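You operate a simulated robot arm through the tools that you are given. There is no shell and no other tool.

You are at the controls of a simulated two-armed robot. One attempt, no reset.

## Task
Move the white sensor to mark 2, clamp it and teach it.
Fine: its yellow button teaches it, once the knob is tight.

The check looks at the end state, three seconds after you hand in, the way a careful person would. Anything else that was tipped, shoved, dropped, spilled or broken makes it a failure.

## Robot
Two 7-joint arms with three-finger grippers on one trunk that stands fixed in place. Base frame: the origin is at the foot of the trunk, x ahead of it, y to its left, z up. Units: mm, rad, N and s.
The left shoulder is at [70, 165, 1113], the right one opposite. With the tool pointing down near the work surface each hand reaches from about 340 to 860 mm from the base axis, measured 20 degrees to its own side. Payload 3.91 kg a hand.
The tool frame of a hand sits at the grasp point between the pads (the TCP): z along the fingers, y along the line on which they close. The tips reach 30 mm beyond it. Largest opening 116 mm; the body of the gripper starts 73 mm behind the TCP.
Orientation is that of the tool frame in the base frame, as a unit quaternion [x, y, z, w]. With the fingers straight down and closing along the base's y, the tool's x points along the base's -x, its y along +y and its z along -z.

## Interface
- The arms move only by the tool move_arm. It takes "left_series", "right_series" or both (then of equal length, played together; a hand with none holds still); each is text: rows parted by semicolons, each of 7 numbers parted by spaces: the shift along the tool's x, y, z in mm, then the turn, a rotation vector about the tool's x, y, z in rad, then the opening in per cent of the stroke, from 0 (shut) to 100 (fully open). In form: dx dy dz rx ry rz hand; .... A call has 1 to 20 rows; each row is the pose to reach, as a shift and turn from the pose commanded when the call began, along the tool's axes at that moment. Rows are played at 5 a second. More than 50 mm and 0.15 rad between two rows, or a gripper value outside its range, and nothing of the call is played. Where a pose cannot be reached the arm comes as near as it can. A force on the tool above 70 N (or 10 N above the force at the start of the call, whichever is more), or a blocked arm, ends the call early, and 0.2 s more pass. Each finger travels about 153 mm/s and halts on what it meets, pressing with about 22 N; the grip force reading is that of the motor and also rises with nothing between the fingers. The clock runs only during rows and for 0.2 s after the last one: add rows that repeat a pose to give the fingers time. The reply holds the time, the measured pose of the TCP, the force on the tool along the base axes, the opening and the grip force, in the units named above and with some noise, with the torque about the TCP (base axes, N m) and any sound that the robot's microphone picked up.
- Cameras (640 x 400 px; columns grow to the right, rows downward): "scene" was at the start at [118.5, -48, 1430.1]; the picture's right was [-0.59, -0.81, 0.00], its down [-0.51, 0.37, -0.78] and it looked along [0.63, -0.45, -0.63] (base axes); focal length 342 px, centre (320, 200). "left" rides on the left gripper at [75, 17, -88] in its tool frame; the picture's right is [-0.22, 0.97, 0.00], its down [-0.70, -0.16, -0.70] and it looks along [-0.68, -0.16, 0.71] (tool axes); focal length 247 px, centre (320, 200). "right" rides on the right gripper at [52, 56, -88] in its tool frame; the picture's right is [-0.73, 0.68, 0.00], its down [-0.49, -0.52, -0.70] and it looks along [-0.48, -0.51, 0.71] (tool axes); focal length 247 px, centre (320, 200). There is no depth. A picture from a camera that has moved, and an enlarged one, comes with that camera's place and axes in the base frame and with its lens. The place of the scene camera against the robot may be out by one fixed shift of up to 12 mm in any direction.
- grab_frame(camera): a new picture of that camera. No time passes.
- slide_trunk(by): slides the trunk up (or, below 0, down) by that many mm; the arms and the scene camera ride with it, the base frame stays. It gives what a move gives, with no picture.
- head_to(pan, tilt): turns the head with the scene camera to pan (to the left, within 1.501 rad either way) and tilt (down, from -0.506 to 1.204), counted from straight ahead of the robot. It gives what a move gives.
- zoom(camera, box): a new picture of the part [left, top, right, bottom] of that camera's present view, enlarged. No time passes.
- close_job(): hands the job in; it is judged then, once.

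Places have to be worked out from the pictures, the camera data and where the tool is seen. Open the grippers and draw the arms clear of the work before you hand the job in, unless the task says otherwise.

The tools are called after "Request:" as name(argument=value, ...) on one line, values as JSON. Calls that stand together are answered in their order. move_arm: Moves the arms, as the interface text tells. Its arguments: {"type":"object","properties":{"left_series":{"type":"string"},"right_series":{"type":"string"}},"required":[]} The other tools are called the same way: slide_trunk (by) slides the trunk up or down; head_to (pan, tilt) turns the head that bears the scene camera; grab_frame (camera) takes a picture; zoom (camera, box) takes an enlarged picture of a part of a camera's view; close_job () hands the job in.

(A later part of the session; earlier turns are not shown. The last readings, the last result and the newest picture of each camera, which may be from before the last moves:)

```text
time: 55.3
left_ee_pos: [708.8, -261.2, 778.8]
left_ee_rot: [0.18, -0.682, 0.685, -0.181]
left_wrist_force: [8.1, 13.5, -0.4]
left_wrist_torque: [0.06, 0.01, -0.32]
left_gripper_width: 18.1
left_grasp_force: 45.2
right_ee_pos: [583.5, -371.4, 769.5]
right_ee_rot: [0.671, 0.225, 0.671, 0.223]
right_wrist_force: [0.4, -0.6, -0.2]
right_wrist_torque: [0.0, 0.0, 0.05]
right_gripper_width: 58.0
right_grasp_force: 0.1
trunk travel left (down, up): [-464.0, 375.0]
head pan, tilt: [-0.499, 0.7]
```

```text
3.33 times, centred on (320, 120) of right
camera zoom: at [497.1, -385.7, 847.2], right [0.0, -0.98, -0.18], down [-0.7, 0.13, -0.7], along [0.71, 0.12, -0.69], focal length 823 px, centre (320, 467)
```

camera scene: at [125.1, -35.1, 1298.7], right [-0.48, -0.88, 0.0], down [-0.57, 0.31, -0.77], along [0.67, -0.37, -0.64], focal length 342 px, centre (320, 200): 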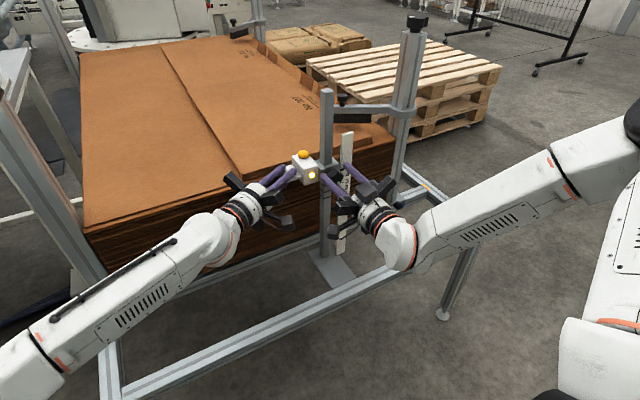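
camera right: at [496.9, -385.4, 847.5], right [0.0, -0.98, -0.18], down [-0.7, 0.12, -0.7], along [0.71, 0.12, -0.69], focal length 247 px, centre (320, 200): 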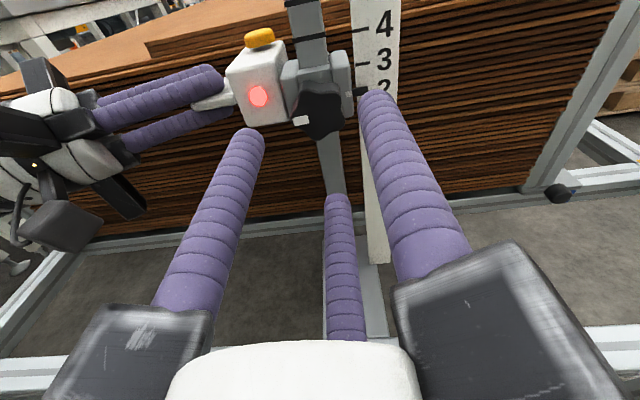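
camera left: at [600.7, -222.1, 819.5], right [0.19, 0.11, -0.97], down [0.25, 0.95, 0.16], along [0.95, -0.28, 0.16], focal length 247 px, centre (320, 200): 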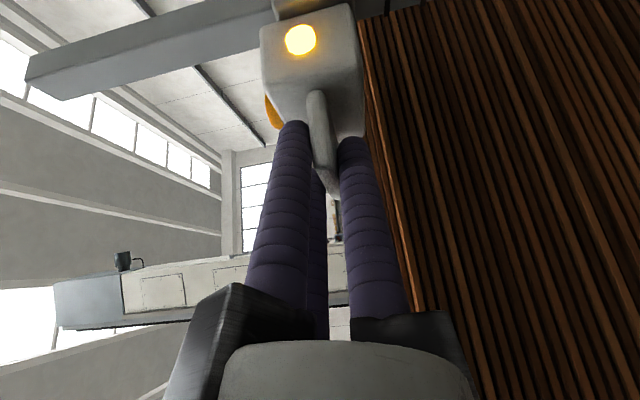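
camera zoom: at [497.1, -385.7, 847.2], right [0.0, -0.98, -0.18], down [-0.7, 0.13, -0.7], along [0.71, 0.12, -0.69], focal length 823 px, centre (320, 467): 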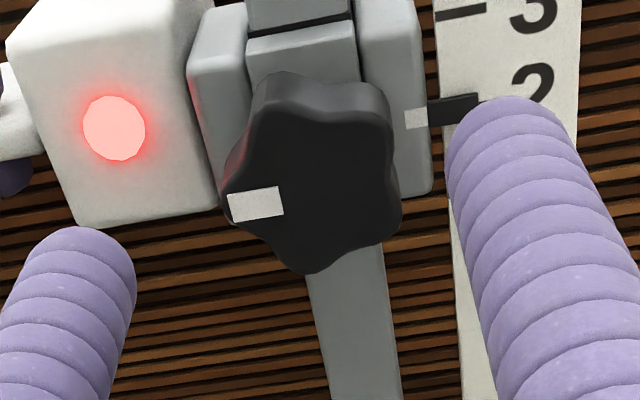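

The light and knob appear about 1.5 mm lower for only about 5 N, so the clamp is not tight yet. I lift back the same 1.5 mm and see how it responds.

Request:
move_arm(left_series="0 -0.8 0 0 0 0 0; 0 -1.5 0 0 0 0 0; 0 -1.5 0 0 0 0 0")

Request:
zoom(camera="right", box=[240, 60, 400, 180])

```text
time: 56.1
left_ee_pos: [709.0, -260.5, 780.1]
left_ee_rot: [0.179, -0.684, 0.684, -0.18]
left_wrist_force: [7.0, 10.4, -5.6]
left_wrist_torque: [0.08, 0.04, 0.85]
left_gripper_width: 18.1
left_grasp_force: 44.7
right_ee_pos: [584.1, -372.1, 768.1]
right_ee_rot: [0.671, 0.224, 0.67, 0.224]
right_wrist_force: [0.4, -0.6, -0.4]
right_wrist_torque: [-0.02, 0.0, 0.02]
right_gripper_width: 58.0
right_grasp_force: 0.0
trunk travel left (down, up): [-464.0, 375.0]
head pan, tilt: [-0.499, 0.7]
```

```text
3.33 times, centred on (320, 120) of right
camera zoom: at [497.3, -386.1, 846.8], right [0.0, -0.98, -0.18], down [-0.7, 0.13, -0.7], along [0.71, 0.12, -0.69], focal length 823 px, centre (320, 467)
```

zoom: 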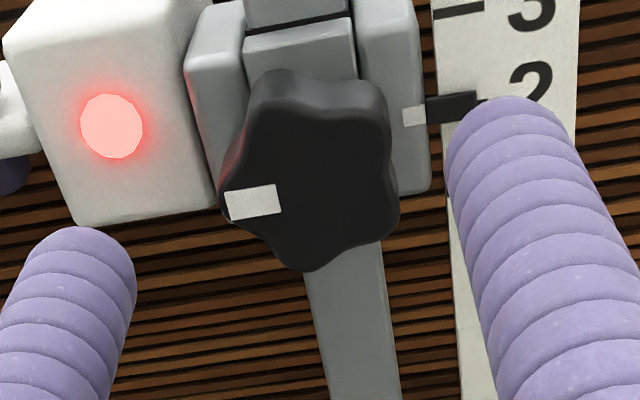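

Measured against the scale ticks, most of that shift was camera motion, so the test is unclear. I repeat it with a 4 mm push and high zoom on the pointer.

Request:
zoom(camera="right", box=[330, 50, 400, 100])

Request:
move_arm(left_series="0 1 0 0 0 0 0; 0 2 0 0 0 0 0; 0 3 0 0 0 0 0; 0 4 0 0 0 0 0; 0 4 0 0 0 0 0")

Request:
zoom(camera="right", box=[330, 50, 400, 100])

```text
8.00 times, centred on (365, 75) of right
camera zoom: at [497.3, -386.1, 846.8], right [0.0, -0.98, -0.18], down [-0.7, 0.13, -0.7], along [0.71, 0.12, -0.69], focal length 1976 px, centre (-40, 1200)
```

zoom: 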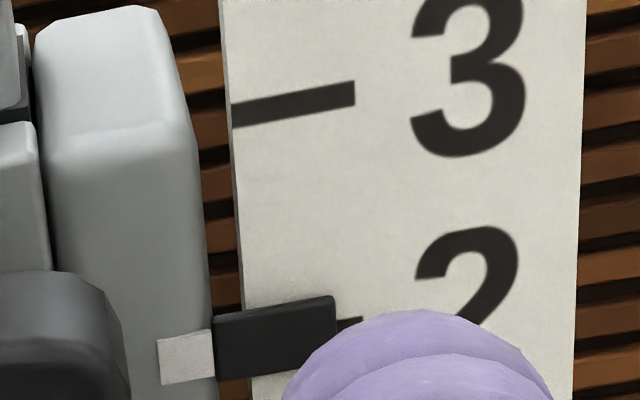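

```text
time: 57.3
left_ee_pos: [707.7, -261.9, 777.6]
left_ee_rot: [0.18, -0.682, 0.685, -0.182]
left_wrist_force: [16.0, 10.5, 8.7]
left_wrist_torque: [-0.02, 0.04, -0.48]
left_gripper_width: 18.1
left_grasp_force: 44.8
right_ee_pos: [583.2, -371.5, 769.5]
right_ee_rot: [0.671, 0.224, 0.671, 0.224]
right_wrist_force: [-0.1, -0.4, 0.2]
right_wrist_torque: [-0.04, 0.0, -0.02]
right_gripper_width: 58.0
right_grasp_force: 0.0
trunk travel left (down, up): [-464.0, 375.0]
head pan, tilt: [-0.499, 0.7]
```

```text
8.00 times, centred on (365, 75) of right
camera zoom: at [496.9, -385.8, 847.5], right [0.0, -0.98, -0.18], down [-0.7, 0.13, -0.7], along [0.71, 0.12, -0.69], focal length 1976 px, centre (-40, 1200)
```

zoom: 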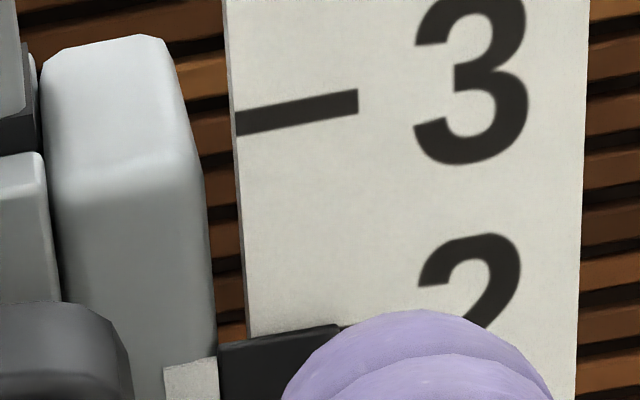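

The pointer slid about 2.7 mm relative to the ticks at roughly 13 N, so the clamp does not hold firmly. I bring the sensor back up 4 mm, regrip the knob and record the marker's in-hand angle as a baseline.

Request:
move_arm(left_series="0 -1 0 0 0 0 0; 0 -2 0 0 0 0 0; 0 -3 0 0 0 0 0; 0 -4 0 0 0 0 0; 0 -4 0 0 0 0 0; 0 -4 0 0 0 0 0; 0 -4 0 0 0 0 0; 0 -4 0 0 0 0 0; 0 -4 0 0 0 0 0", right_series="0 0 20 0 0 0 47; 0 0 40 0 0 0 47; 0 0 52 0 0 0 47; 0 0 62 0 0 0 47; 0 0 62 0 0 0 35; 0 0 62 0 0 0 20; 0 0 62 0 0 0 5; 0 0 62 0 0 0 0; 0 0 62 0 0 0 0")

Request:
zoom(camera="right", box=[240, 60, 400, 200])

```text
time: 59.3
left_ee_pos: [708.4, -260.7, 779.5]
left_ee_rot: [0.18, -0.684, 0.684, -0.181]
left_wrist_force: [9.1, 14.6, -12.9]
left_wrist_torque: [0.14, 0.05, 0.14]
left_gripper_width: 18.2
left_grasp_force: 45.0
right_ee_pos: [644.9, -371.2, 770.8]
right_ee_rot: [0.67, 0.224, 0.671, 0.224]
right_wrist_force: [0.5, -3.7, 9.0]
right_wrist_torque: [-0.02, 0.53, 0.2]
right_gripper_width: 36.3
right_grasp_force: 45.6
trunk travel left (down, up): [-464.0, 375.0]
head pan, tilt: [-0.499, 0.7]
```

```text
2.86 times, centred on (320, 130) of right
camera zoom: at [558.7, -385.7, 847.6], right [0.0, -0.98, -0.18], down [-0.7, 0.13, -0.7], along [0.71, 0.12, -0.69], focal length 706 px, centre (320, 400)
```

zoom: 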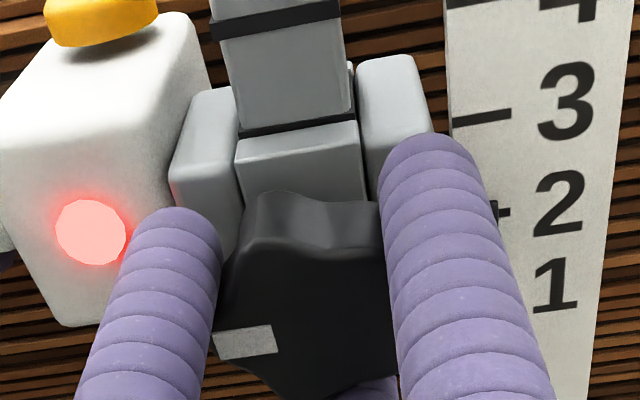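

In-hand baseline slope is about -11°. Compared with that, the knob itself had turned about 13° under torque, then sprang back on release, which looks like an end stop. I probe for breakaway by turning 0.1 rad the other way and then back past the start.

Request:
move_arm(right_series="0 0 0 0 0 -0.05 0; 0 0 0 0 0 -0.1 0; 0 0 0 0 0 -0.1 0")

Request:
zoom(camera="right", box=[240, 60, 400, 200])

Request:
move_arm(right_series="0 0 0 0 0 0.05 0; 0 0 0 0 0 0.1 0; 0 0 0 0 0 0.2 0; 0 0 0 0 0 0.2 0")

Request:
zoom(camera="right", box=[240, 60, 400, 200])

```text
time: 60.1
left_ee_pos: [708.7, -261.1, 780.6]
left_ee_rot: [0.18, -0.683, 0.685, -0.18]
left_wrist_force: [8.8, 14.3, -15.7]
left_wrist_torque: [0.16, 0.08, 0.11]
left_gripper_width: 18.0
left_grasp_force: 45.4
right_ee_pos: [645.4, -372.5, 771.2]
right_ee_rot: [0.658, 0.258, 0.659, 0.257]
right_wrist_force: [2.9, -3.3, 11.1]
right_wrist_torque: [0.0, -0.02, 0.04]
right_gripper_width: 36.2
right_grasp_force: 44.6
trunk travel left (down, up): [-464.0, 375.0]
head pan, tilt: [-0.499, 0.7]
```

```text
2.86 times, centred on (320, 130) of right
camera zoom: at [558.7, -378.0, 849.3], right [0.0, -1.0, -0.08], down [-0.7, 0.05, -0.71], along [0.71, 0.05, -0.7], focal length 706 px, centre (320, 400)
```

zoom: 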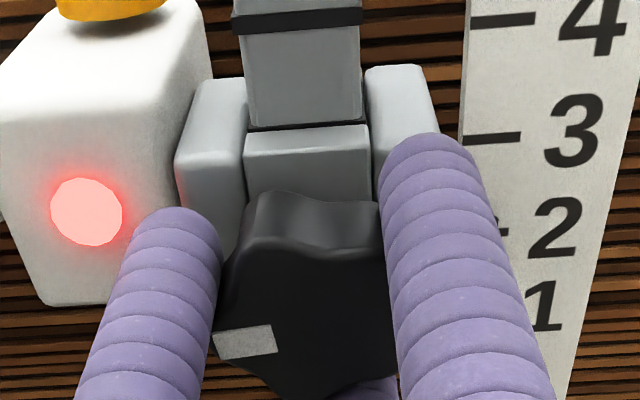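

```text
time: 61.1
left_ee_pos: [708.5, -260.1, 780.5]
left_ee_rot: [0.18, -0.683, 0.685, -0.18]
left_wrist_force: [7.6, 14.8, -14.5]
left_wrist_torque: [0.16, 0.08, 0.22]
left_gripper_width: 18.0
left_grasp_force: 44.6
right_ee_pos: [647.2, -371.8, 770.7]
right_ee_rot: [0.681, 0.19, 0.681, 0.189]
right_wrist_force: [3.5, -5.8, 11.3]
right_wrist_torque: [-0.57, -0.19, -0.13]
right_gripper_width: 36.3
right_grasp_force: 44.5
trunk travel left (down, up): [-464.0, 375.0]
head pan, tilt: [-0.499, 0.7]
```

```text
2.86 times, centred on (320, 130) of right
camera zoom: at [558.7, -393.3, 846.1], right [0.0, -0.96, -0.27], down [-0.7, 0.2, -0.69], along [0.71, 0.19, -0.67], focal length 706 px, centre (320, 400)
```

zoom: 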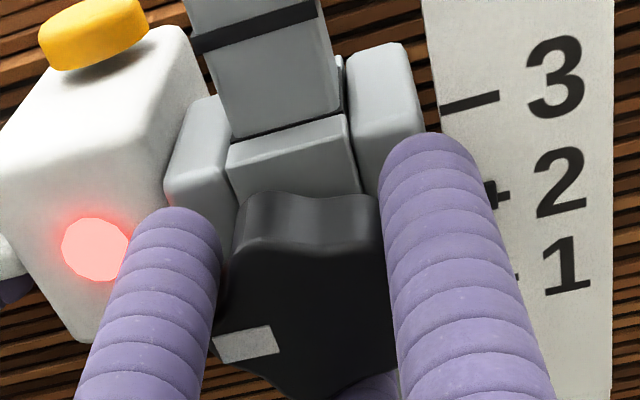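

Turning back is free (0 N·m), while going 0.1 rad past rest gives -0.57 N·m with no slip. While holding that torque, I slide the trunk down 3 mm to see how firmly the clamp resists.

Request:
slide_trunk(by=-3)

Request:
zoom(camera="right", box=[240, 60, 400, 200])

```text
time: 61.6
left_ee_pos: [708.8, -260.9, 779.3]
left_ee_rot: [0.18, -0.682, 0.685, -0.181]
left_wrist_force: [10.9, 12.1, -9.9]
left_wrist_torque: [0.17, 0.1, 0.01]
left_gripper_width: 18.0
left_grasp_force: 44.8
right_ee_pos: [646.6, -371.2, 768.4]
right_ee_rot: [0.68, 0.19, 0.682, 0.19]
right_wrist_force: [4.9, -4.7, 15.3]
right_wrist_torque: [-0.19, -1.28, -0.53]
right_gripper_width: 36.0
right_grasp_force: 44.9
trunk travel left (down, up): [-462.0, 378.0]
head pan, tilt: [-0.499, 0.7]
```

```text
2.86 times, centred on (320, 130) of right
camera zoom: at [558.5, -393.2, 844.0], right [0.0, -0.96, -0.27], down [-0.7, 0.2, -0.69], along [0.72, 0.19, -0.67], focal length 706 px, centre (320, 400)
```

zoom: 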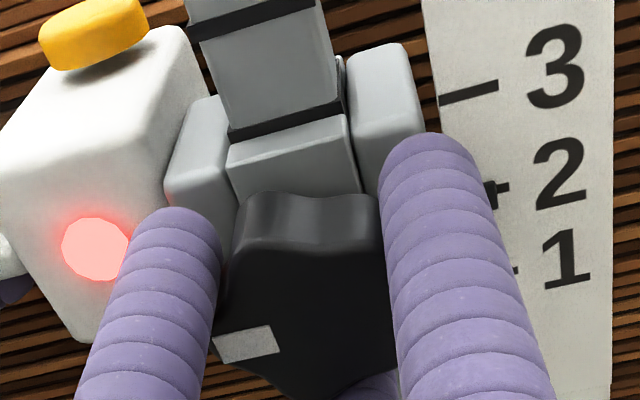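

The sensor still slid at only about 9 N, so this end stop does not seem to clamp it. For comparison, I turn the knob counter-clockwise 1.5 rad and repeat the same slide test.

Request:
move_arm(right_series="0 0 0 0 0 -0.12 0; 0 0 0 0 0 -0.24 0; 0 0 0 0 0 -0.36 0; 0 0 0 0 0 -0.48 0; 0 0 0 0 0 -0.6 0; 0 0 0 0 0 -0.72 0; 0 0 0 0 0 -0.84 0; 0 0 0 0 0 -0.96 0; 0 0 0 0 0 -1.08 0; 0 0 0 0 0 -1.2 0; 0 0 0 0 0 -1.32 0; 0 0 0 0 0 -1.44 0; 0 0 0 0 0 -1.5 0; 0 0 0 0 0 -1.5 0")

Request:
slide_trunk(by=3)

Request:
slide_trunk(by=-3)

Request:
grab_frame(camera="right")

```text
time: 64.6
left_ee_pos: [709.3, -260.8, 775.9]
left_ee_rot: [0.18, -0.683, 0.684, -0.18]
left_wrist_force: [19.2, -5.2, -20.7]
left_wrist_torque: [0.15, 0.05, -0.16]
left_gripper_width: 17.9
left_grasp_force: 45.2
right_ee_pos: [646.1, -369.2, 767.0]
right_ee_rot: [0.368, 0.604, 0.37, 0.602]
right_wrist_force: [-2.7, 16.5, 22.5]
right_wrist_torque: [0.02, 0.13, 0.08]
right_gripper_width: 36.3
right_grasp_force: 44.6
trunk travel left (down, up): [-462.0, 378.0]
head pan, tilt: [-0.499, 0.7]
```

```text
time: 65.1
left_ee_pos: [707.9, -260.6, 779.1]
left_ee_rot: [-0.179, 0.684, -0.683, 0.18]
left_wrist_force: [16.9, -7.4, -22.9]
left_wrist_torque: [0.17, 0.03, 0.13]
left_gripper_width: 18.3
left_grasp_force: 45.1
right_ee_pos: [645.7, -369.0, 769.9]
right_ee_rot: [0.37, 0.604, 0.369, 0.602]
right_wrist_force: [-4.0, 19.2, 18.8]
right_wrist_torque: [0.03, 0.11, 0.34]
right_gripper_width: 36.2
right_grasp_force: 45.2
trunk travel left (down, up): [-464.0, 375.0]
head pan, tilt: [-0.499, 0.7]
```

```text
time: 65.7
left_ee_pos: [707.0, -261.7, 778.6]
left_ee_rot: [0.18, -0.683, 0.685, -0.18]
left_wrist_force: [20.4, -9.5, -19.9]
left_wrist_torque: [0.18, 0.1, -0.24]
left_gripper_width: 18.3
left_grasp_force: 44.8
right_ee_pos: [645.7, -369.8, 768.7]
right_ee_rot: [0.367, 0.603, 0.37, 0.604]
right_wrist_force: [-5.3, 19.7, 21.8]
right_wrist_torque: [0.03, -0.4, 0.07]
right_gripper_width: 36.1
right_grasp_force: 45.4
trunk travel left (down, up): [-462.0, 378.0]
head pan, tilt: [-0.499, 0.7]
```

```text
taken
camera right: at [558.3, -298.8, 796.8], right [0.0, -0.34, 0.94], down [-0.7, -0.67, -0.24], along [0.72, -0.66, -0.24], focal length 247 px, centre (320, 200)
```

right: 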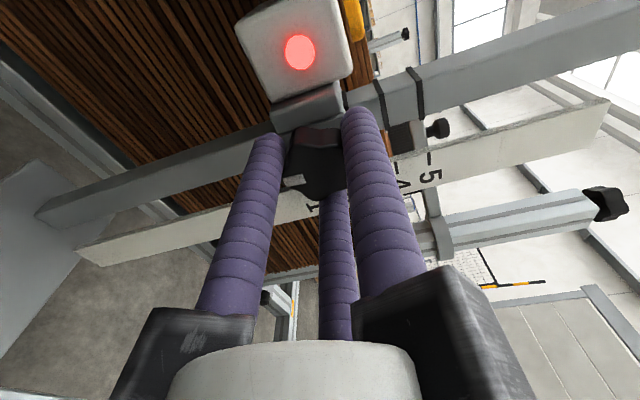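

Loosened, the friction is only about 3 N either way, against clearly more at the stop, so clockwise is the tightening direction. I bring the trunk back up 3 mm to put the pointer on 2 and relieve the hands fighting each other before re-tightening.

Request:
slide_trunk(by=3)

Request:
move_arm(right_series="0.15 1.2 0 0 0 0 0; 0.15 1.2 0 0 0 0 0")

Request:
zoom(camera="scene", box=[305, 125, 385, 185])

```text
time: 66.2
left_ee_pos: [709.3, -260.5, 779.1]
left_ee_rot: [-0.18, 0.684, -0.684, 0.18]
left_wrist_force: [17.0, -8.0, -22.9]
left_wrist_torque: [0.18, 0.01, 0.54]
left_gripper_width: 18.3
left_grasp_force: 45.4
right_ee_pos: [646.2, -369.9, 768.6]
right_ee_rot: [0.369, 0.604, 0.37, 0.602]
right_wrist_force: [-5.4, 21.8, 18.1]
right_wrist_torque: [0.06, 0.09, 0.47]
right_gripper_width: 36.3
right_grasp_force: 44.7
trunk travel left (down, up): [-464.0, 375.0]
head pan, tilt: [-0.499, 0.7]
```

```text
time: 66.8
left_ee_pos: [707.4, -262.0, 778.5]
left_ee_rot: [0.18, -0.684, 0.684, -0.18]
left_wrist_force: [16.1, -7.2, -23.2]
left_wrist_torque: [0.21, 0.08, 0.22]
left_gripper_width: 18.1
left_grasp_force: 45.0
right_ee_pos: [645.7, -368.9, 770.0]
right_ee_rot: [0.369, 0.604, 0.369, 0.602]
right_wrist_force: [-9.1, 22.6, 13.9]
right_wrist_torque: [0.02, -0.27, 0.63]
right_gripper_width: 36.1
right_grasp_force: 45.0
trunk travel left (down, up): [-464.0, 375.0]
head pan, tilt: [-0.499, 0.7]
```

```text
6.67 times, centred on (345, 155) of scene
camera zoom: at [125.6, -37.1, 1243.0], right [-0.48, -0.88, 0.0], down [-0.57, 0.31, -0.76], along [0.67, -0.37, -0.65], focal length 2278 px, centre (153, 500)
```

zoom: 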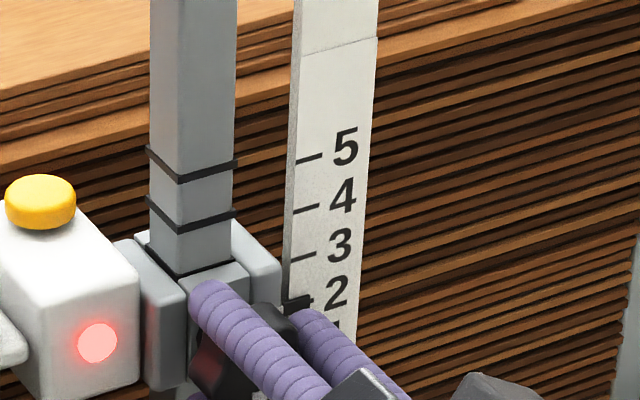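

Pointer is on mark 2 again. I re-tighten clockwise, 1.9 rad in total.

Request:
move_arm(right_series="0 0 0 0 0 0.12 0; 0 0 0 0 0 0.24 0; 0 0 0 0 0 0.36 0; 0 0 0 0 0 0.48 0; 0 0 0 0 0 0.6 0; 0 0 0 0 0 0.72 0; 0 0 0 0 0 0.84 0; 0 0 0 0 0 0.96 0; 0 0 0 0 0 1.08 0; 0 0 0 0 0 1.2 0; 0 0 0 0 0 1.32 0; 0 0 0 0 0 1.44 0; 0 0 0 0 0 1.55 0; 0 0 0 0 0 1.65 0; 0 0 0 0 0 1.75 0; 0 0 0 0 0 1.85 0; 0 0 0 0 0 1.9 0; 0 0 0 0 0 1.9 0")

Request:
zoom(camera="right", box=[240, 60, 400, 200])

```text
time: 70.6
left_ee_pos: [707.8, -260.8, 781.7]
left_ee_rot: [0.179, -0.683, 0.685, -0.18]
left_wrist_force: [3.2, 12.3, 0.7]
left_wrist_torque: [0.12, 0.14, 0.47]
left_gripper_width: 17.9
left_grasp_force: 44.9
right_ee_pos: [645.8, -369.7, 770.1]
right_ee_rot: [0.707, 0.05, 0.704, 0.049]
right_wrist_force: [2.0, 4.6, -7.6]
right_wrist_torque: [-0.6, 0.55, 0.19]
right_gripper_width: 36.2
right_grasp_force: 45.3
trunk travel left (down, up): [-464.0, 375.0]
head pan, tilt: [-0.499, 0.7]
```

```text
2.86 times, centred on (320, 130) of right
camera zoom: at [558.8, -418.4, 832.9], right [0.0, -0.78, -0.63], down [-0.7, 0.45, -0.55], along [0.71, 0.44, -0.55], focal length 706 px, centre (320, 400)
```

zoom: 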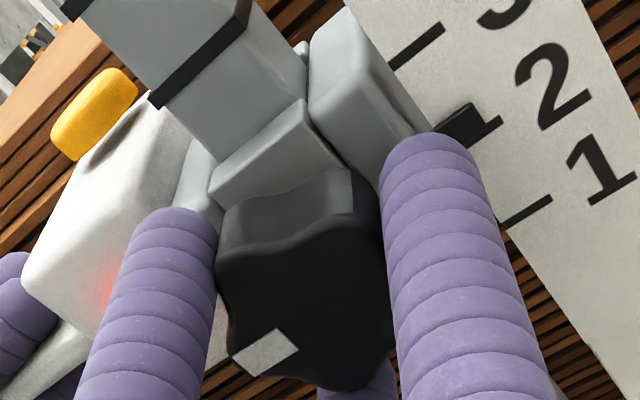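

Torque is -0.6 N·m at the stop. I open the right hand to withdraw, then check the hold with the left hand in two down-steps.

Request:
move_arm(right_series="0 0 0 0 0 0 30; 0 0 0 0 0 0 47; 0 0 0 0 0 0 47; 0 0 -30 0 0 -0.1 50; 0 0 -62 0 0 -0.2 50; 0 0 -62 0 0 -0.3 50; 0 0 -62 0 0 -0.4 50; 0 0 -62 0 0 -0.5 50; 0 0 -62 0 0 -0.5 50")

Request:
zoom(camera="right", box=[330, 50, 400, 100])

Request:
move_arm(left_series="0 1 0 0 0 0 0; 0 2 0 0 0 0 0; 0 2 0 0 0 0 0")

Request:
zoom(camera="right", box=[330, 50, 400, 100])

Request:
move_arm(left_series="0 1 0 0 0 0 0; 0 2 0 0 0 0 0; 0 2 0 0 0 0 0")

Request:
zoom(camera="right", box=[330, 50, 400, 100])

```text
time: 72.6
left_ee_pos: [708.5, -260.9, 778.8]
left_ee_rot: [0.18, -0.683, 0.684, -0.181]
left_wrist_force: [7.0, 11.7, -5.9]
left_wrist_torque: [0.08, 0.05, 0.88]
left_gripper_width: 18.1
left_grasp_force: 44.6
right_ee_pos: [583.7, -368.4, 769.8]
right_ee_rot: [0.671, 0.225, 0.671, 0.223]
right_wrist_force: [0.6, -0.2, -0.9]
right_wrist_torque: [-0.03, 0.0, 0.01]
right_gripper_width: 57.9
right_grasp_force: 0.1
trunk travel left (down, up): [-464.0, 375.0]
head pan, tilt: [-0.499, 0.7]
```

```text
8.00 times, centred on (365, 75) of right
camera zoom: at [496.6, -384.4, 848.7], right [0.0, -0.98, -0.18], down [-0.7, 0.12, -0.7], along [0.71, 0.12, -0.69], focal length 1976 px, centre (-40, 1200)
```

zoom: 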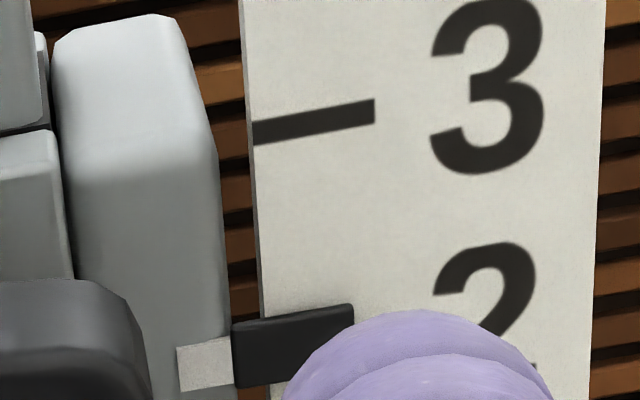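

```text
time: 73.4
left_ee_pos: [707.8, -261.6, 779.0]
left_ee_rot: [0.18, -0.682, 0.685, -0.18]
left_wrist_force: [11.6, 8.7, -0.8]
left_wrist_torque: [-0.03, 0.02, 0.04]
left_gripper_width: 18.1
left_grasp_force: 44.6
right_ee_pos: [584.0, -370.2, 769.9]
right_ee_rot: [0.671, 0.224, 0.67, 0.224]
right_wrist_force: [-1.0, 0.0, 0.6]
right_wrist_torque: [0.02, 0.01, 0.0]
right_gripper_width: 58.2
right_grasp_force: 0.0
trunk travel left (down, up): [-464.0, 375.0]
head pan, tilt: [-0.499, 0.7]
```

```text
8.00 times, centred on (365, 75) of right
camera zoom: at [496.6, -384.6, 848.7], right [0.0, -0.98, -0.18], down [-0.7, 0.13, -0.7], along [0.71, 0.12, -0.69], focal length 1976 px, centre (-40, 1200)
```

zoom: 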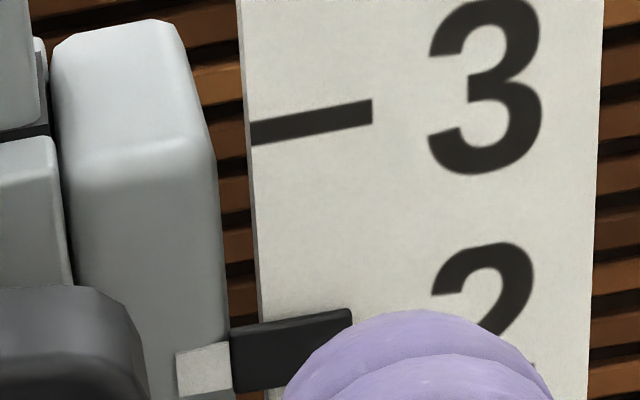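

```text
time: 74.2
left_ee_pos: [708.2, -260.3, 777.9]
left_ee_rot: [0.179, -0.683, 0.685, -0.18]
left_wrist_force: [14.0, 5.7, 4.7]
left_wrist_torque: [-0.08, 0.03, 0.36]
left_gripper_width: 18.0
left_grasp_force: 44.7
right_ee_pos: [583.2, -370.6, 770.7]
right_ee_rot: [0.671, 0.223, 0.671, 0.224]
right_wrist_force: [-0.2, 1.1, -0.1]
right_wrist_torque: [-0.03, -0.01, -0.03]
right_gripper_width: 58.1
right_grasp_force: 0.1
trunk travel left (down, up): [-464.0, 375.0]
head pan, tilt: [-0.499, 0.7]
```

```text
8.00 times, centred on (365, 75) of right
camera zoom: at [496.4, -384.7, 848.8], right [0.0, -0.98, -0.18], down [-0.7, 0.13, -0.7], along [0.71, 0.12, -0.69], focal length 1976 px, centre (-40, 1200)
```

zoom: 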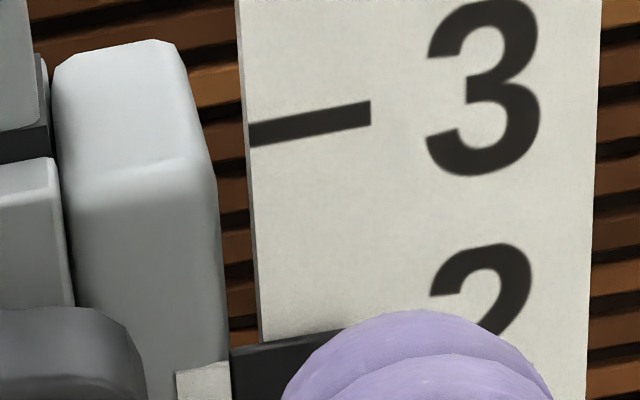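

Friction at this stop turns out the same as when the knob was turned 1.9 rad back, so the knob has been loose all along and tight must lie elsewhere. I restore the height and regrip the knob to explore the counter-clockwise range further, watching torque and sound.

Request:
move_arm(left_series="0 -1 0 0 0 0 0; 0 -2 0 0 0 0 0; 0 -3 0 0 0 0 0; 0 -4 0 0 0 0 0; 0 -4 0 0 0 0 0; 0 -4 0 0 0 0 0; 0 -4 0 0 0 0 0; 0 -4 0 0 0 0 0; 0 -4 0 0 0 0 0", right_series="0 0 20 0 0 0 47; 0 0 40 0 0 0 47; 0 0 52 0 0 0 47; 0 0 62 0 0 0 47; 0 0 62 0 0 0 35; 0 0 62 0 0 0 20; 0 0 62 0 0 0 5; 0 0 62 0 0 0 0; 0 0 62 0 0 0 0")

Request:
move_arm(right_series="0 0 0 0 0 -0.12 0; 0 0 0 0 0 -0.24 0; 0 0 0 0 0 -0.36 0; 0 0 0 0 0 -0.48 0; 0 0 0 0 0 -0.6 0; 0 0 0 0 0 -0.72 0; 0 0 0 0 0 -0.84 0; 0 0 0 0 0 -0.96 0; 0 0 0 0 0 -1.08 0; 0 0 0 0 0 -1.2 0; 0 0 0 0 0 -1.32 0; 0 0 0 0 0 -1.44 0; 0 0 0 0 0 -1.56 0; 0 0 0 0 0 -1.68 0; 0 0 0 0 0 -1.76 0; 0 0 0 0 0 -1.76 0")

Request:
zoom(camera="right", box=[240, 60, 400, 200])

```text
time: 76.2
left_ee_pos: [707.6, -260.5, 780.0]
left_ee_rot: [-0.18, 0.684, -0.683, 0.179]
left_wrist_force: [4.8, 20.2, -8.4]
left_wrist_torque: [0.07, 0.04, 0.13]
left_gripper_width: 18.1
left_grasp_force: 45.0
right_ee_pos: [646.6, -371.1, 769.1]
right_ee_rot: [0.671, 0.224, 0.67, 0.224]
right_wrist_force: [6.4, -14.1, 4.9]
right_wrist_torque: [-0.04, 0.72, -0.01]
right_gripper_width: 36.2
right_grasp_force: 44.9
trunk travel left (down, up): [-464.0, 375.0]
head pan, tilt: [-0.499, 0.7]
```

```text
time: 79.6
left_ee_pos: [708.0, -260.7, 779.5]
left_ee_rot: [0.18, -0.683, 0.684, -0.181]
left_wrist_force: [13.4, -1.6, -11.2]
left_wrist_torque: [0.1, -0.03, -0.32]
left_gripper_width: 18.1
left_grasp_force: 44.9
right_ee_pos: [646.5, -368.6, 769.9]
right_ee_rot: [0.254, 0.661, 0.255, 0.658]
right_wrist_force: [-2.2, 18.9, 2.4]
right_wrist_torque: [0.05, 0.21, 0.18]
right_gripper_width: 36.3
right_grasp_force: 45.1
trunk travel left (down, up): [-464.0, 375.0]
head pan, tilt: [-0.499, 0.7]
```

```text
2.86 times, centred on (320, 130) of right
camera zoom: at [558.3, -293.3, 772.1], right [0.0, 0.01, 1.0], down [-0.7, -0.72, 0.01], along [0.72, -0.7, 0.01], focal length 706 px, centre (320, 400)
```

zoom: 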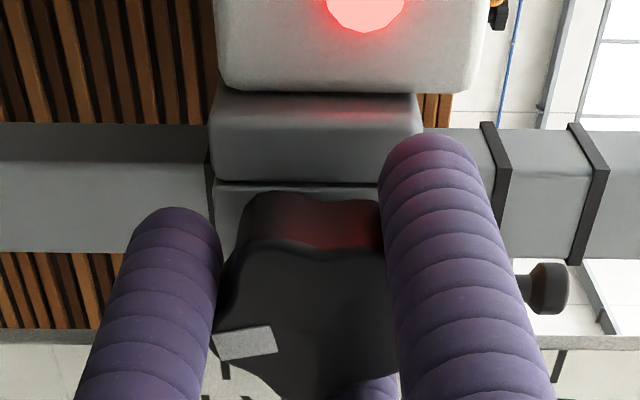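

Turned 1.76 rad with no slip and no torque. I release, roll back 1.676 rad so the jaws match the lobes again, regrip, and continue counter-clockwise.

Request:
move_arm(right_series="0 0 0 0 0 0 30; 0 0 0 0 0 0 47; 0 0 -15 0 0 0 50; 0 0 -30 0 0 0.12 50; 0 0 -30 0 0 0.26 50; 0 0 -30 0 0 0.4 50; 0 0 -30 0 0 0.54 50; 0 0 -30 0 0 0.68 50; 0 0 -30 0 0 0.82 50; 0 0 -30 0 0 0.96 50; 0 0 -30 0 0 1.1 50; 0 0 -30 0 0 1.24 50; 0 0 -30 0 0 1.38 50; 0 0 -30 0 0 1.52 50; 0 0 -30 0 0 1.676 50; 0 0 -15 0 0 1.676 47; 0 0 0 0 0 1.676 47; 0 0 0 0 0 1.676 30; 0 0 0 0 0 1.676 10; 0 0 0 0 0 1.676 0")

Request:
zoom(camera="right", box=[240, 60, 400, 200])

```text
refused: row 15 steps farther than a row can; nothing moved
```

```text
2.86 times, centred on (320, 130) of right
camera zoom: at [558.3, -293.3, 772.1], right [0.0, 0.01, 1.0], down [-0.7, -0.72, 0.01], along [0.72, -0.7, 0.01], focal length 706 px, centre (320, 400)
```

zoom: 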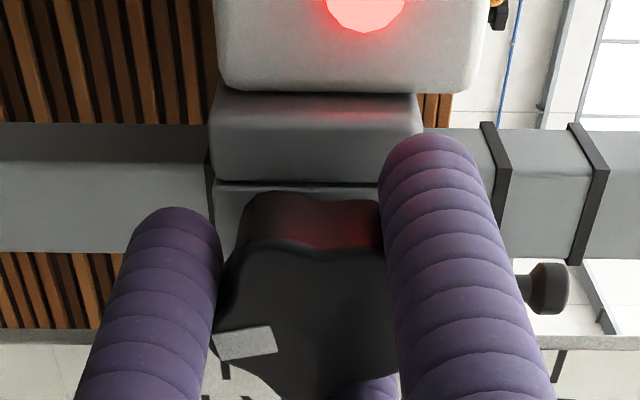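

The last roll step was a bit too large, so nothing moved. I resend it with even steps.

Request:
move_arm(right_series="0 0 0 0 0 0 30; 0 0 0 0 0 0 47; 0 0 -15 0 0 0 50; 0 0 -30 0 0 0.14 50; 0 0 -30 0 0 0.28 50; 0 0 -30 0 0 0.42 50; 0 0 -30 0 0 0.56 50; 0 0 -30 0 0 0.7 50; 0 0 -30 0 0 0.84 50; 0 0 -30 0 0 0.98 50; 0 0 -30 0 0 1.12 50; 0 0 -30 0 0 1.26 50; 0 0 -30 0 0 1.4 50; 0 0 -30 0 0 1.54 50; 0 0 -30 0 0 1.676 50; 0 0 -15 0 0 1.676 47; 0 0 0 0 0 1.676 47; 0 0 0 0 0 1.676 30; 0 0 0 0 0 1.676 10; 0 0 0 0 0 1.676 0")

Request:
zoom(camera="right", box=[240, 60, 400, 200])

```text
time: 83.8
left_ee_pos: [707.3, -259.7, 780.5]
left_ee_rot: [0.18, -0.683, 0.685, -0.18]
left_wrist_force: [9.3, 9.8, -1.8]
left_wrist_torque: [0.03, 0.02, 0.06]
left_gripper_width: 18.0
left_grasp_force: 45.0
right_ee_pos: [647.5, -369.0, 768.4]
right_ee_rot: [0.662, 0.252, 0.66, 0.25]
right_wrist_force: [-4.0, 3.3, -7.8]
right_wrist_torque: [-0.03, 0.79, 0.1]
right_gripper_width: 36.1
right_grasp_force: 45.1
trunk travel left (down, up): [-464.0, 375.0]
head pan, tilt: [-0.499, 0.7]
```

```text
2.86 times, centred on (320, 130) of right
camera zoom: at [559.4, -378.6, 847.9], right [0.0, -1.0, -0.09], down [-0.7, 0.07, -0.71], along [0.71, 0.07, -0.7], focal length 706 px, centre (320, 400)
```

zoom: 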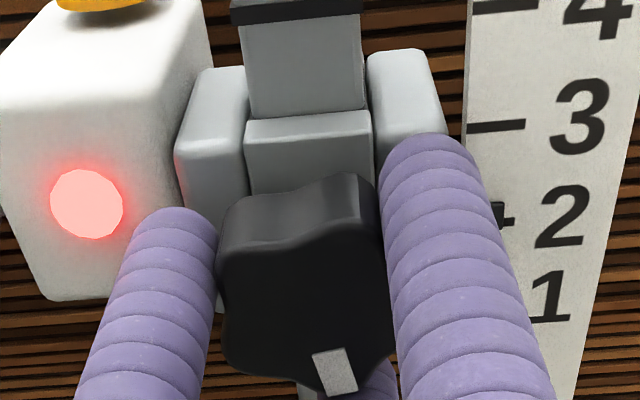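

Regripped with the marker near the bottom. I continue 1.7 rad counter-clockwise in two parts and watch the torque.

Request:
move_arm(right_series="0 0 0 0 0 -0.12 0; 0 0 0 0 0 -0.24 0; 0 0 0 0 0 -0.36 0; 0 0 0 0 0 -0.48 0; 0 0 0 0 0 -0.6 0; 0 0 0 0 0 -0.72 0; 0 0 0 0 0 -0.84 0")

Request:
zoom(camera="right", box=[240, 60, 400, 200])

Request:
move_arm(right_series="0 0 0 0 0 -0.12 0; 0 0 0 0 0 -0.24 0; 0 0 0 0 0 -0.36 0; 0 0 0 0 0 -0.48 0; 0 0 0 0 0 -0.6 0; 0 0 0 0 0 -0.72 0; 0 0 0 0 0 -0.84 0")

Request:
zoom(camera="right", box=[240, 60, 400, 200])

```text
time: 85.4
left_ee_pos: [708.3, -261.4, 780.0]
left_ee_rot: [0.18, -0.683, 0.684, -0.181]
left_wrist_force: [11.3, 4.8, 3.4]
left_wrist_torque: [-0.07, -0.13, -0.09]
left_gripper_width: 18.2
left_grasp_force: 44.7
right_ee_pos: [646.1, -369.7, 770.9]
right_ee_rot: [0.5, 0.501, 0.501, 0.498]
right_wrist_force: [0.3, 8.3, -10.1]
right_wrist_torque: [0.78, 0.09, 0.09]
right_gripper_width: 36.1
right_grasp_force: 45.7
trunk travel left (down, up): [-464.0, 375.0]
head pan, tilt: [-0.499, 0.7]
```

```text
2.86 times, centred on (320, 130) of right
camera zoom: at [558.5, -318.6, 829.6], right [0.0, -0.73, 0.68], down [-0.7, -0.49, -0.52], along [0.71, -0.47, -0.52], focal length 706 px, centre (320, 400)
```

zoom: 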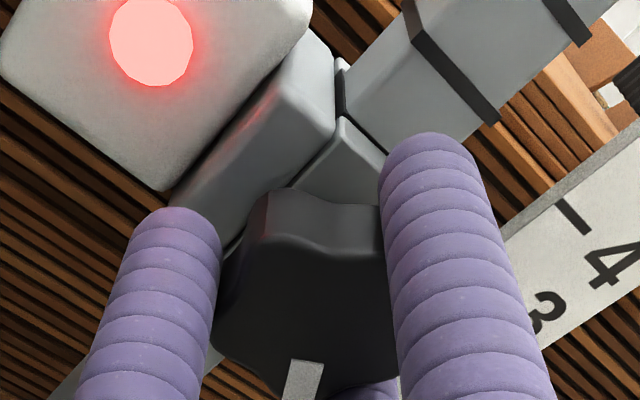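

```text
time: 87.0
left_ee_pos: [707.5, -262.8, 779.4]
left_ee_rot: [0.18, -0.683, 0.685, -0.18]
left_wrist_force: [11.8, 6.2, 7.2]
left_wrist_torque: [-0.17, -0.07, -0.87]
left_gripper_width: 18.2
left_grasp_force: 45.0
right_ee_pos: [644.4, -370.9, 769.8]
right_ee_rot: [0.253, 0.661, 0.252, 0.66]
right_wrist_force: [-1.5, 6.2, -11.8]
right_wrist_torque: [0.69, -0.01, -0.12]
right_gripper_width: 36.4
right_grasp_force: 45.5
trunk travel left (down, up): [-464.0, 375.0]
head pan, tilt: [-0.499, 0.7]
```

```text
2.86 times, centred on (320, 130) of right
camera zoom: at [558.3, -295.2, 771.4], right [0.0, 0.02, 1.0], down [-0.7, -0.71, 0.01], along [0.71, -0.7, 0.01], focal length 706 px, centre (320, 400)
```

zoom: 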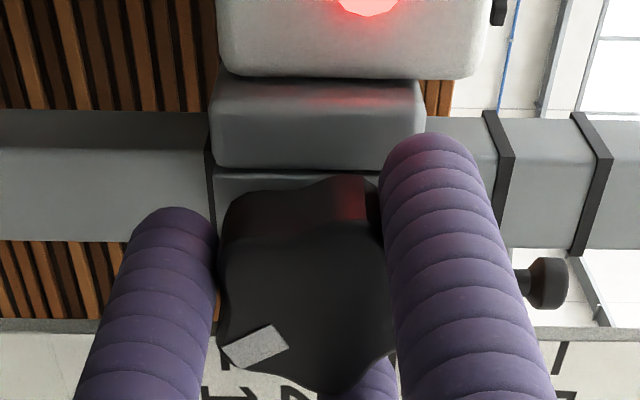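

There is a stop at the counter-clockwise end too: +0.78 N·m, then the jaws slipped. I release the knob and repeat the left-hand push test at this end.

Request:
move_arm(right_series="0 0 0 0 0 0 30; 0 0 0 0 0 0 47; 0 0 -30 0 0 0 50; 0 0 -60 0 0 0 50; 0 0 -60 0 0 0 50")

Request:
zoom(camera="right", box=[240, 60, 400, 180])

Request:
move_arm(left_series="0 1 0 0 0 0 0; 0 2 0 0 0 0 0; 0 2 0 0 0 0 0")

Request:
move_arm(left_series="0 1 0 0 0 0 0; 0 2 0 0 0 0 0; 0 2 0 0 0 0 0")

Request:
zoom(camera="right", box=[240, 60, 400, 180])

```text
time: 88.2
left_ee_pos: [708.0, -261.1, 779.8]
left_ee_rot: [0.181, -0.683, 0.684, -0.18]
left_wrist_force: [8.1, 7.0, -7.8]
left_wrist_torque: [-0.01, -0.03, 0.86]
left_gripper_width: 18.0
left_grasp_force: 45.1
right_ee_pos: [584.5, -370.8, 770.4]
right_ee_rot: [0.254, 0.66, 0.254, 0.659]
right_wrist_force: [0.1, 0.4, 0.1]
right_wrist_torque: [0.0, -0.01, 0.02]
right_gripper_width: 58.0
right_grasp_force: 0.0
trunk travel left (down, up): [-464.0, 375.0]
head pan, tilt: [-0.499, 0.7]
```

```text
3.33 times, centred on (320, 120) of right
camera zoom: at [497.6, -295.1, 771.9], right [0.0, 0.02, 1.0], down [-0.7, -0.72, 0.01], along [0.72, -0.7, 0.01], focal length 823 px, centre (320, 467)
```

zoom: 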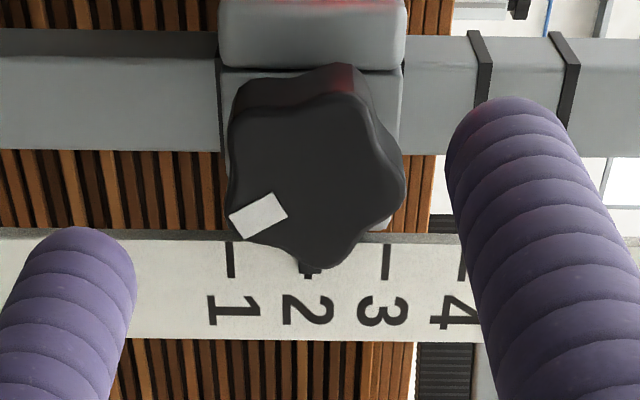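

```text
time: 89.0
left_ee_pos: [706.8, -261.4, 778.7]
left_ee_rot: [0.18, -0.682, 0.685, -0.181]
left_wrist_force: [8.6, 8.2, -0.2]
left_wrist_torque: [0.03, 0.06, 0.61]
left_gripper_width: 18.3
left_grasp_force: 44.6
right_ee_pos: [584.8, -371.6, 771.6]
right_ee_rot: [0.254, 0.661, 0.254, 0.659]
right_wrist_force: [0.7, -0.3, -0.1]
right_wrist_torque: [-0.02, 0.01, -0.01]
right_gripper_width: 58.0
right_grasp_force: 0.1
trunk travel left (down, up): [-464.0, 375.0]
head pan, tilt: [-0.499, 0.7]
```

```text
time: 89.8
left_ee_pos: [708.3, -262.2, 778.0]
left_ee_rot: [0.179, -0.683, 0.685, -0.181]
left_wrist_force: [11.2, 10.8, 2.4]
left_wrist_torque: [-0.04, 0.03, -0.75]
left_gripper_width: 18.1
left_grasp_force: 44.7
right_ee_pos: [585.1, -370.7, 771.6]
right_ee_rot: [0.254, 0.66, 0.254, 0.66]
right_wrist_force: [0.2, 0.3, -0.4]
right_wrist_torque: [-0.01, 0.0, -0.01]
right_gripper_width: 58.1
right_grasp_force: 0.1
trunk travel left (down, up): [-464.0, 375.0]
head pan, tilt: [-0.499, 0.7]
```

```text
3.33 times, centred on (320, 120) of right
camera zoom: at [497.3, -294.6, 772.5], right [0.0, 0.02, 1.0], down [-0.7, -0.72, 0.01], along [0.72, -0.7, 0.01], focal length 823 px, centre (320, 467)
```

zoom: 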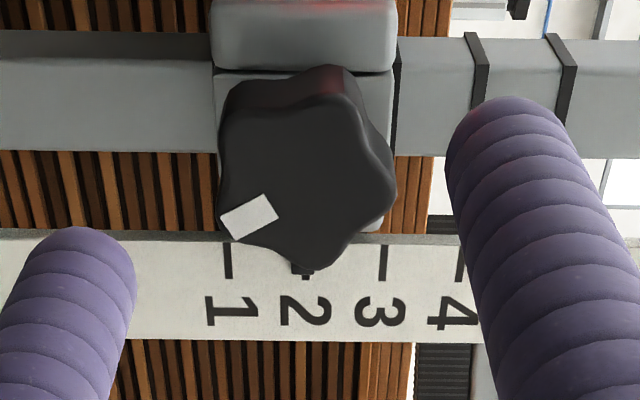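

The marker shows the full knob range is about 2 rad between the two stops. To compare properly, I push another 4 mm at this counter-clockwise end to find the sliding force.

Request:
move_arm(left_series="0 1 0 0 0 0 0; 0 2 0 0 0 0 0; 0 3 0 0 0 0 0; 0 4 0 0 0 0 0; 0 4 0 0 0 0 0")

Request:
zoom(camera="right", box=[240, 60, 400, 180])

Request:
move_arm(left_series="0 -1 0 0 0 0 0; 0 -2 0 0 0 0 0; 0 -3 0 0 0 0 0; 0 -4 0 0 0 0 0; 0 -4 0 0 0 0 0")

Request:
zoom(camera="right", box=[240, 60, 400, 180])

Request:
move_arm(left_series="0 -1 0 0 0 0 0; 0 -2 0 0 0 0 0; 0 -3 0 0 0 0 0; 0 -4 0 0 0 0 0; 0 -4 0 0 0 0 0")

Request:
zoom(camera="right", box=[240, 60, 400, 180])

```text
time: 91.0
left_ee_pos: [708.6, -262.3, 772.1]
left_ee_rot: [0.18, -0.684, 0.684, -0.18]
left_wrist_force: [10.6, 8.7, 1.8]
left_wrist_torque: [-0.11, -0.03, 0.92]
left_gripper_width: 18.1
left_grasp_force: 45.5
right_ee_pos: [585.2, -370.2, 770.7]
right_ee_rot: [0.254, 0.66, 0.254, 0.66]
right_wrist_force: [-0.7, 1.1, -0.6]
right_wrist_torque: [0.02, -0.01, 0.0]
right_gripper_width: 58.0
right_grasp_force: 0.1
trunk travel left (down, up): [-464.0, 375.0]
head pan, tilt: [-0.499, 0.7]
```

```text
3.33 times, centred on (320, 120) of right
camera zoom: at [497.2, -294.9, 772.2], right [0.0, 0.02, 1.0], down [-0.7, -0.71, 0.01], along [0.72, -0.7, 0.01], focal length 823 px, centre (320, 467)
```

zoom: 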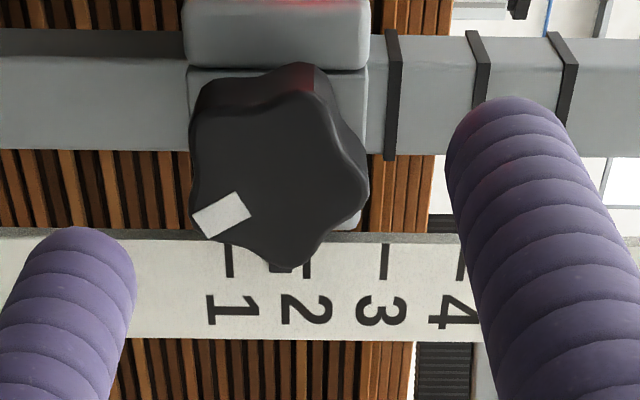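

```text
time: 92.2
left_ee_pos: [708.0, -260.9, 776.4]
left_ee_rot: [0.179, -0.683, 0.684, -0.181]
left_wrist_force: [12.1, 11.1, 1.7]
left_wrist_torque: [0.01, 0.07, -0.49]
left_gripper_width: 18.2
left_grasp_force: 45.0
right_ee_pos: [583.2, -370.5, 770.7]
right_ee_rot: [0.253, 0.66, 0.254, 0.66]
right_wrist_force: [-0.3, 0.9, -0.4]
right_wrist_torque: [0.02, -0.02, 0.01]
right_gripper_width: 58.0
right_grasp_force: 0.0
trunk travel left (down, up): [-464.0, 375.0]
head pan, tilt: [-0.499, 0.7]
```

```text
3.33 times, centred on (320, 120) of right
camera zoom: at [497.3, -294.6, 772.5], right [0.0, 0.02, 1.0], down [-0.7, -0.71, 0.01], along [0.72, -0.7, 0.01], focal length 823 px, centre (320, 467)
```

zoom: 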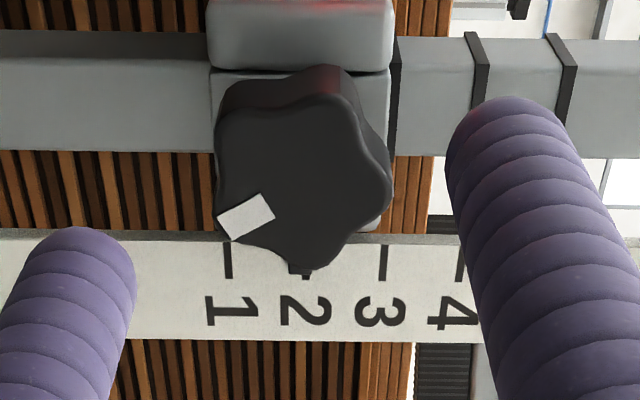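

```text
time: 93.4
left_ee_pos: [708.1, -262.1, 778.6]
left_ee_rot: [0.18, -0.684, 0.684, -0.18]
left_wrist_force: [7.4, 10.6, -7.0]
left_wrist_torque: [0.06, -0.01, 0.84]
left_gripper_width: 18.0
left_grasp_force: 44.9
right_ee_pos: [584.9, -370.4, 769.5]
right_ee_rot: [0.253, 0.661, 0.254, 0.659]
right_wrist_force: [-0.7, 0.6, -0.3]
right_wrist_torque: [0.0, 0.01, 0.01]
right_gripper_width: 57.8
right_grasp_force: 0.0
trunk travel left (down, up): [-464.0, 375.0]
head pan, tilt: [-0.499, 0.7]
```

```text
3.33 times, centred on (320, 120) of right
camera zoom: at [497.6, -294.9, 771.9], right [0.0, 0.02, 1.0], down [-0.7, -0.71, 0.01], along [0.72, -0.7, 0.01], focal length 823 px, centre (320, 467)
```

zoom: 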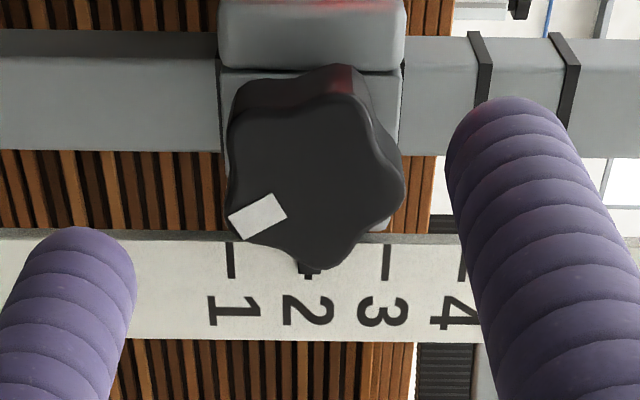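

At this end the sensor slides at about 5 N, less than half the clockwise-end value, so clockwise really is tight. The pointer is back exactly between ticks 1 and 3, on 2. I regrip the knob with aligned jaws for a full clockwise tightening.

Request:
move_arm(right_series="0 0 20 0 0 0.07 47; 0 0 40 0 0 0.07 47; 0 0 52 0 0 0.07 47; 0 0 61 0 0 0.07 47; 0 0 61 0 0 0.07 35; 0 0 61 0 0 0.07 20; 0 0 61 0 0 0.07 5; 0 0 61 0 0 0.07 0; 0 0 61 0 0 0.07 0")

Request:
zoom(camera="right", box=[240, 60, 400, 200])

```text
time: 95.4
left_ee_pos: [708.9, -262.0, 780.0]
left_ee_rot: [0.18, -0.683, 0.685, -0.18]
left_wrist_force: [-2.1, 21.6, -7.1]
left_wrist_torque: [0.09, 0.08, -0.05]
left_gripper_width: 17.9
left_grasp_force: 44.9
right_ee_pos: [646.5, -371.9, 767.7]
right_ee_rot: [0.277, 0.651, 0.277, 0.65]
right_wrist_force: [6.9, -9.1, -2.4]
right_wrist_torque: [-0.01, 0.16, -0.14]
right_gripper_width: 36.2
right_grasp_force: 45.3
trunk travel left (down, up): [-464.0, 375.0]
head pan, tilt: [-0.499, 0.7]
```

```text
2.86 times, centred on (320, 130) of right
camera zoom: at [559.0, -295.6, 776.6], right [0.0, -0.05, 1.0], down [-0.7, -0.71, -0.04], along [0.71, -0.7, -0.04], focal length 706 px, centre (320, 400)
```

zoom: 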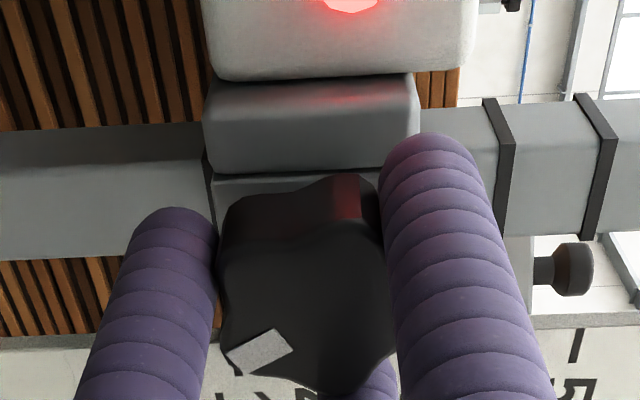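

Gripped. I turn clockwise 2.0 rad, up to where resistance should begin.

Request:
move_arm(right_series="0 0 0 0 0 0.12 0; 0 0 0 0 0 0.24 0; 0 0 0 0 0 0.36 0; 0 0 0 0 0 0.48 0; 0 0 0 0 0 0.6 0; 0 0 0 0 0 0.72 0; 0 0 0 0 0 0.84 0; 0 0 0 0 0 0.96 0; 0 0 0 0 0 1.08 0; 0 0 0 0 0 1.2 0; 0 0 0 0 0 1.32 0; 0 0 0 0 0 1.44 0; 0 0 0 0 0 1.56 0; 0 0 0 0 0 1.68 0; 0 0 0 0 0 1.8 0; 0 0 0 0 0 1.9 0; 0 0 0 0 0 2.0 0")

Request:
zoom(camera="right", box=[240, 60, 400, 200])

```text
time: 99.0
left_ee_pos: [707.0, -261.3, 781.4]
left_ee_rot: [0.18, -0.682, 0.685, -0.181]
left_wrist_force: [1.4, 16.6, 19.9]
left_wrist_torque: [-0.11, 0.01, 0.2]
left_gripper_width: 18.1
left_grasp_force: 45.5
right_ee_pos: [646.6, -369.8, 770.1]
right_ee_rot: [0.698, 0.119, 0.696, 0.116]
right_wrist_force: [7.8, -1.6, -24.2]
right_wrist_torque: [0.02, 0.1, 0.14]
right_gripper_width: 36.1
right_grasp_force: 45.0
trunk travel left (down, up): [-464.0, 375.0]
head pan, tilt: [-0.499, 0.7]
```

```text
2.86 times, centred on (320, 130) of right
camera zoom: at [559.3, -406.8, 840.7], right [0.0, -0.88, -0.47], down [-0.7, 0.33, -0.63], along [0.71, 0.33, -0.62], focal length 706 px, centre (320, 400)
```

zoom: 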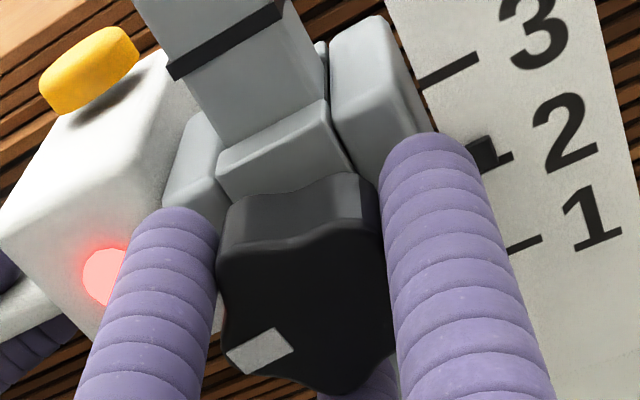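

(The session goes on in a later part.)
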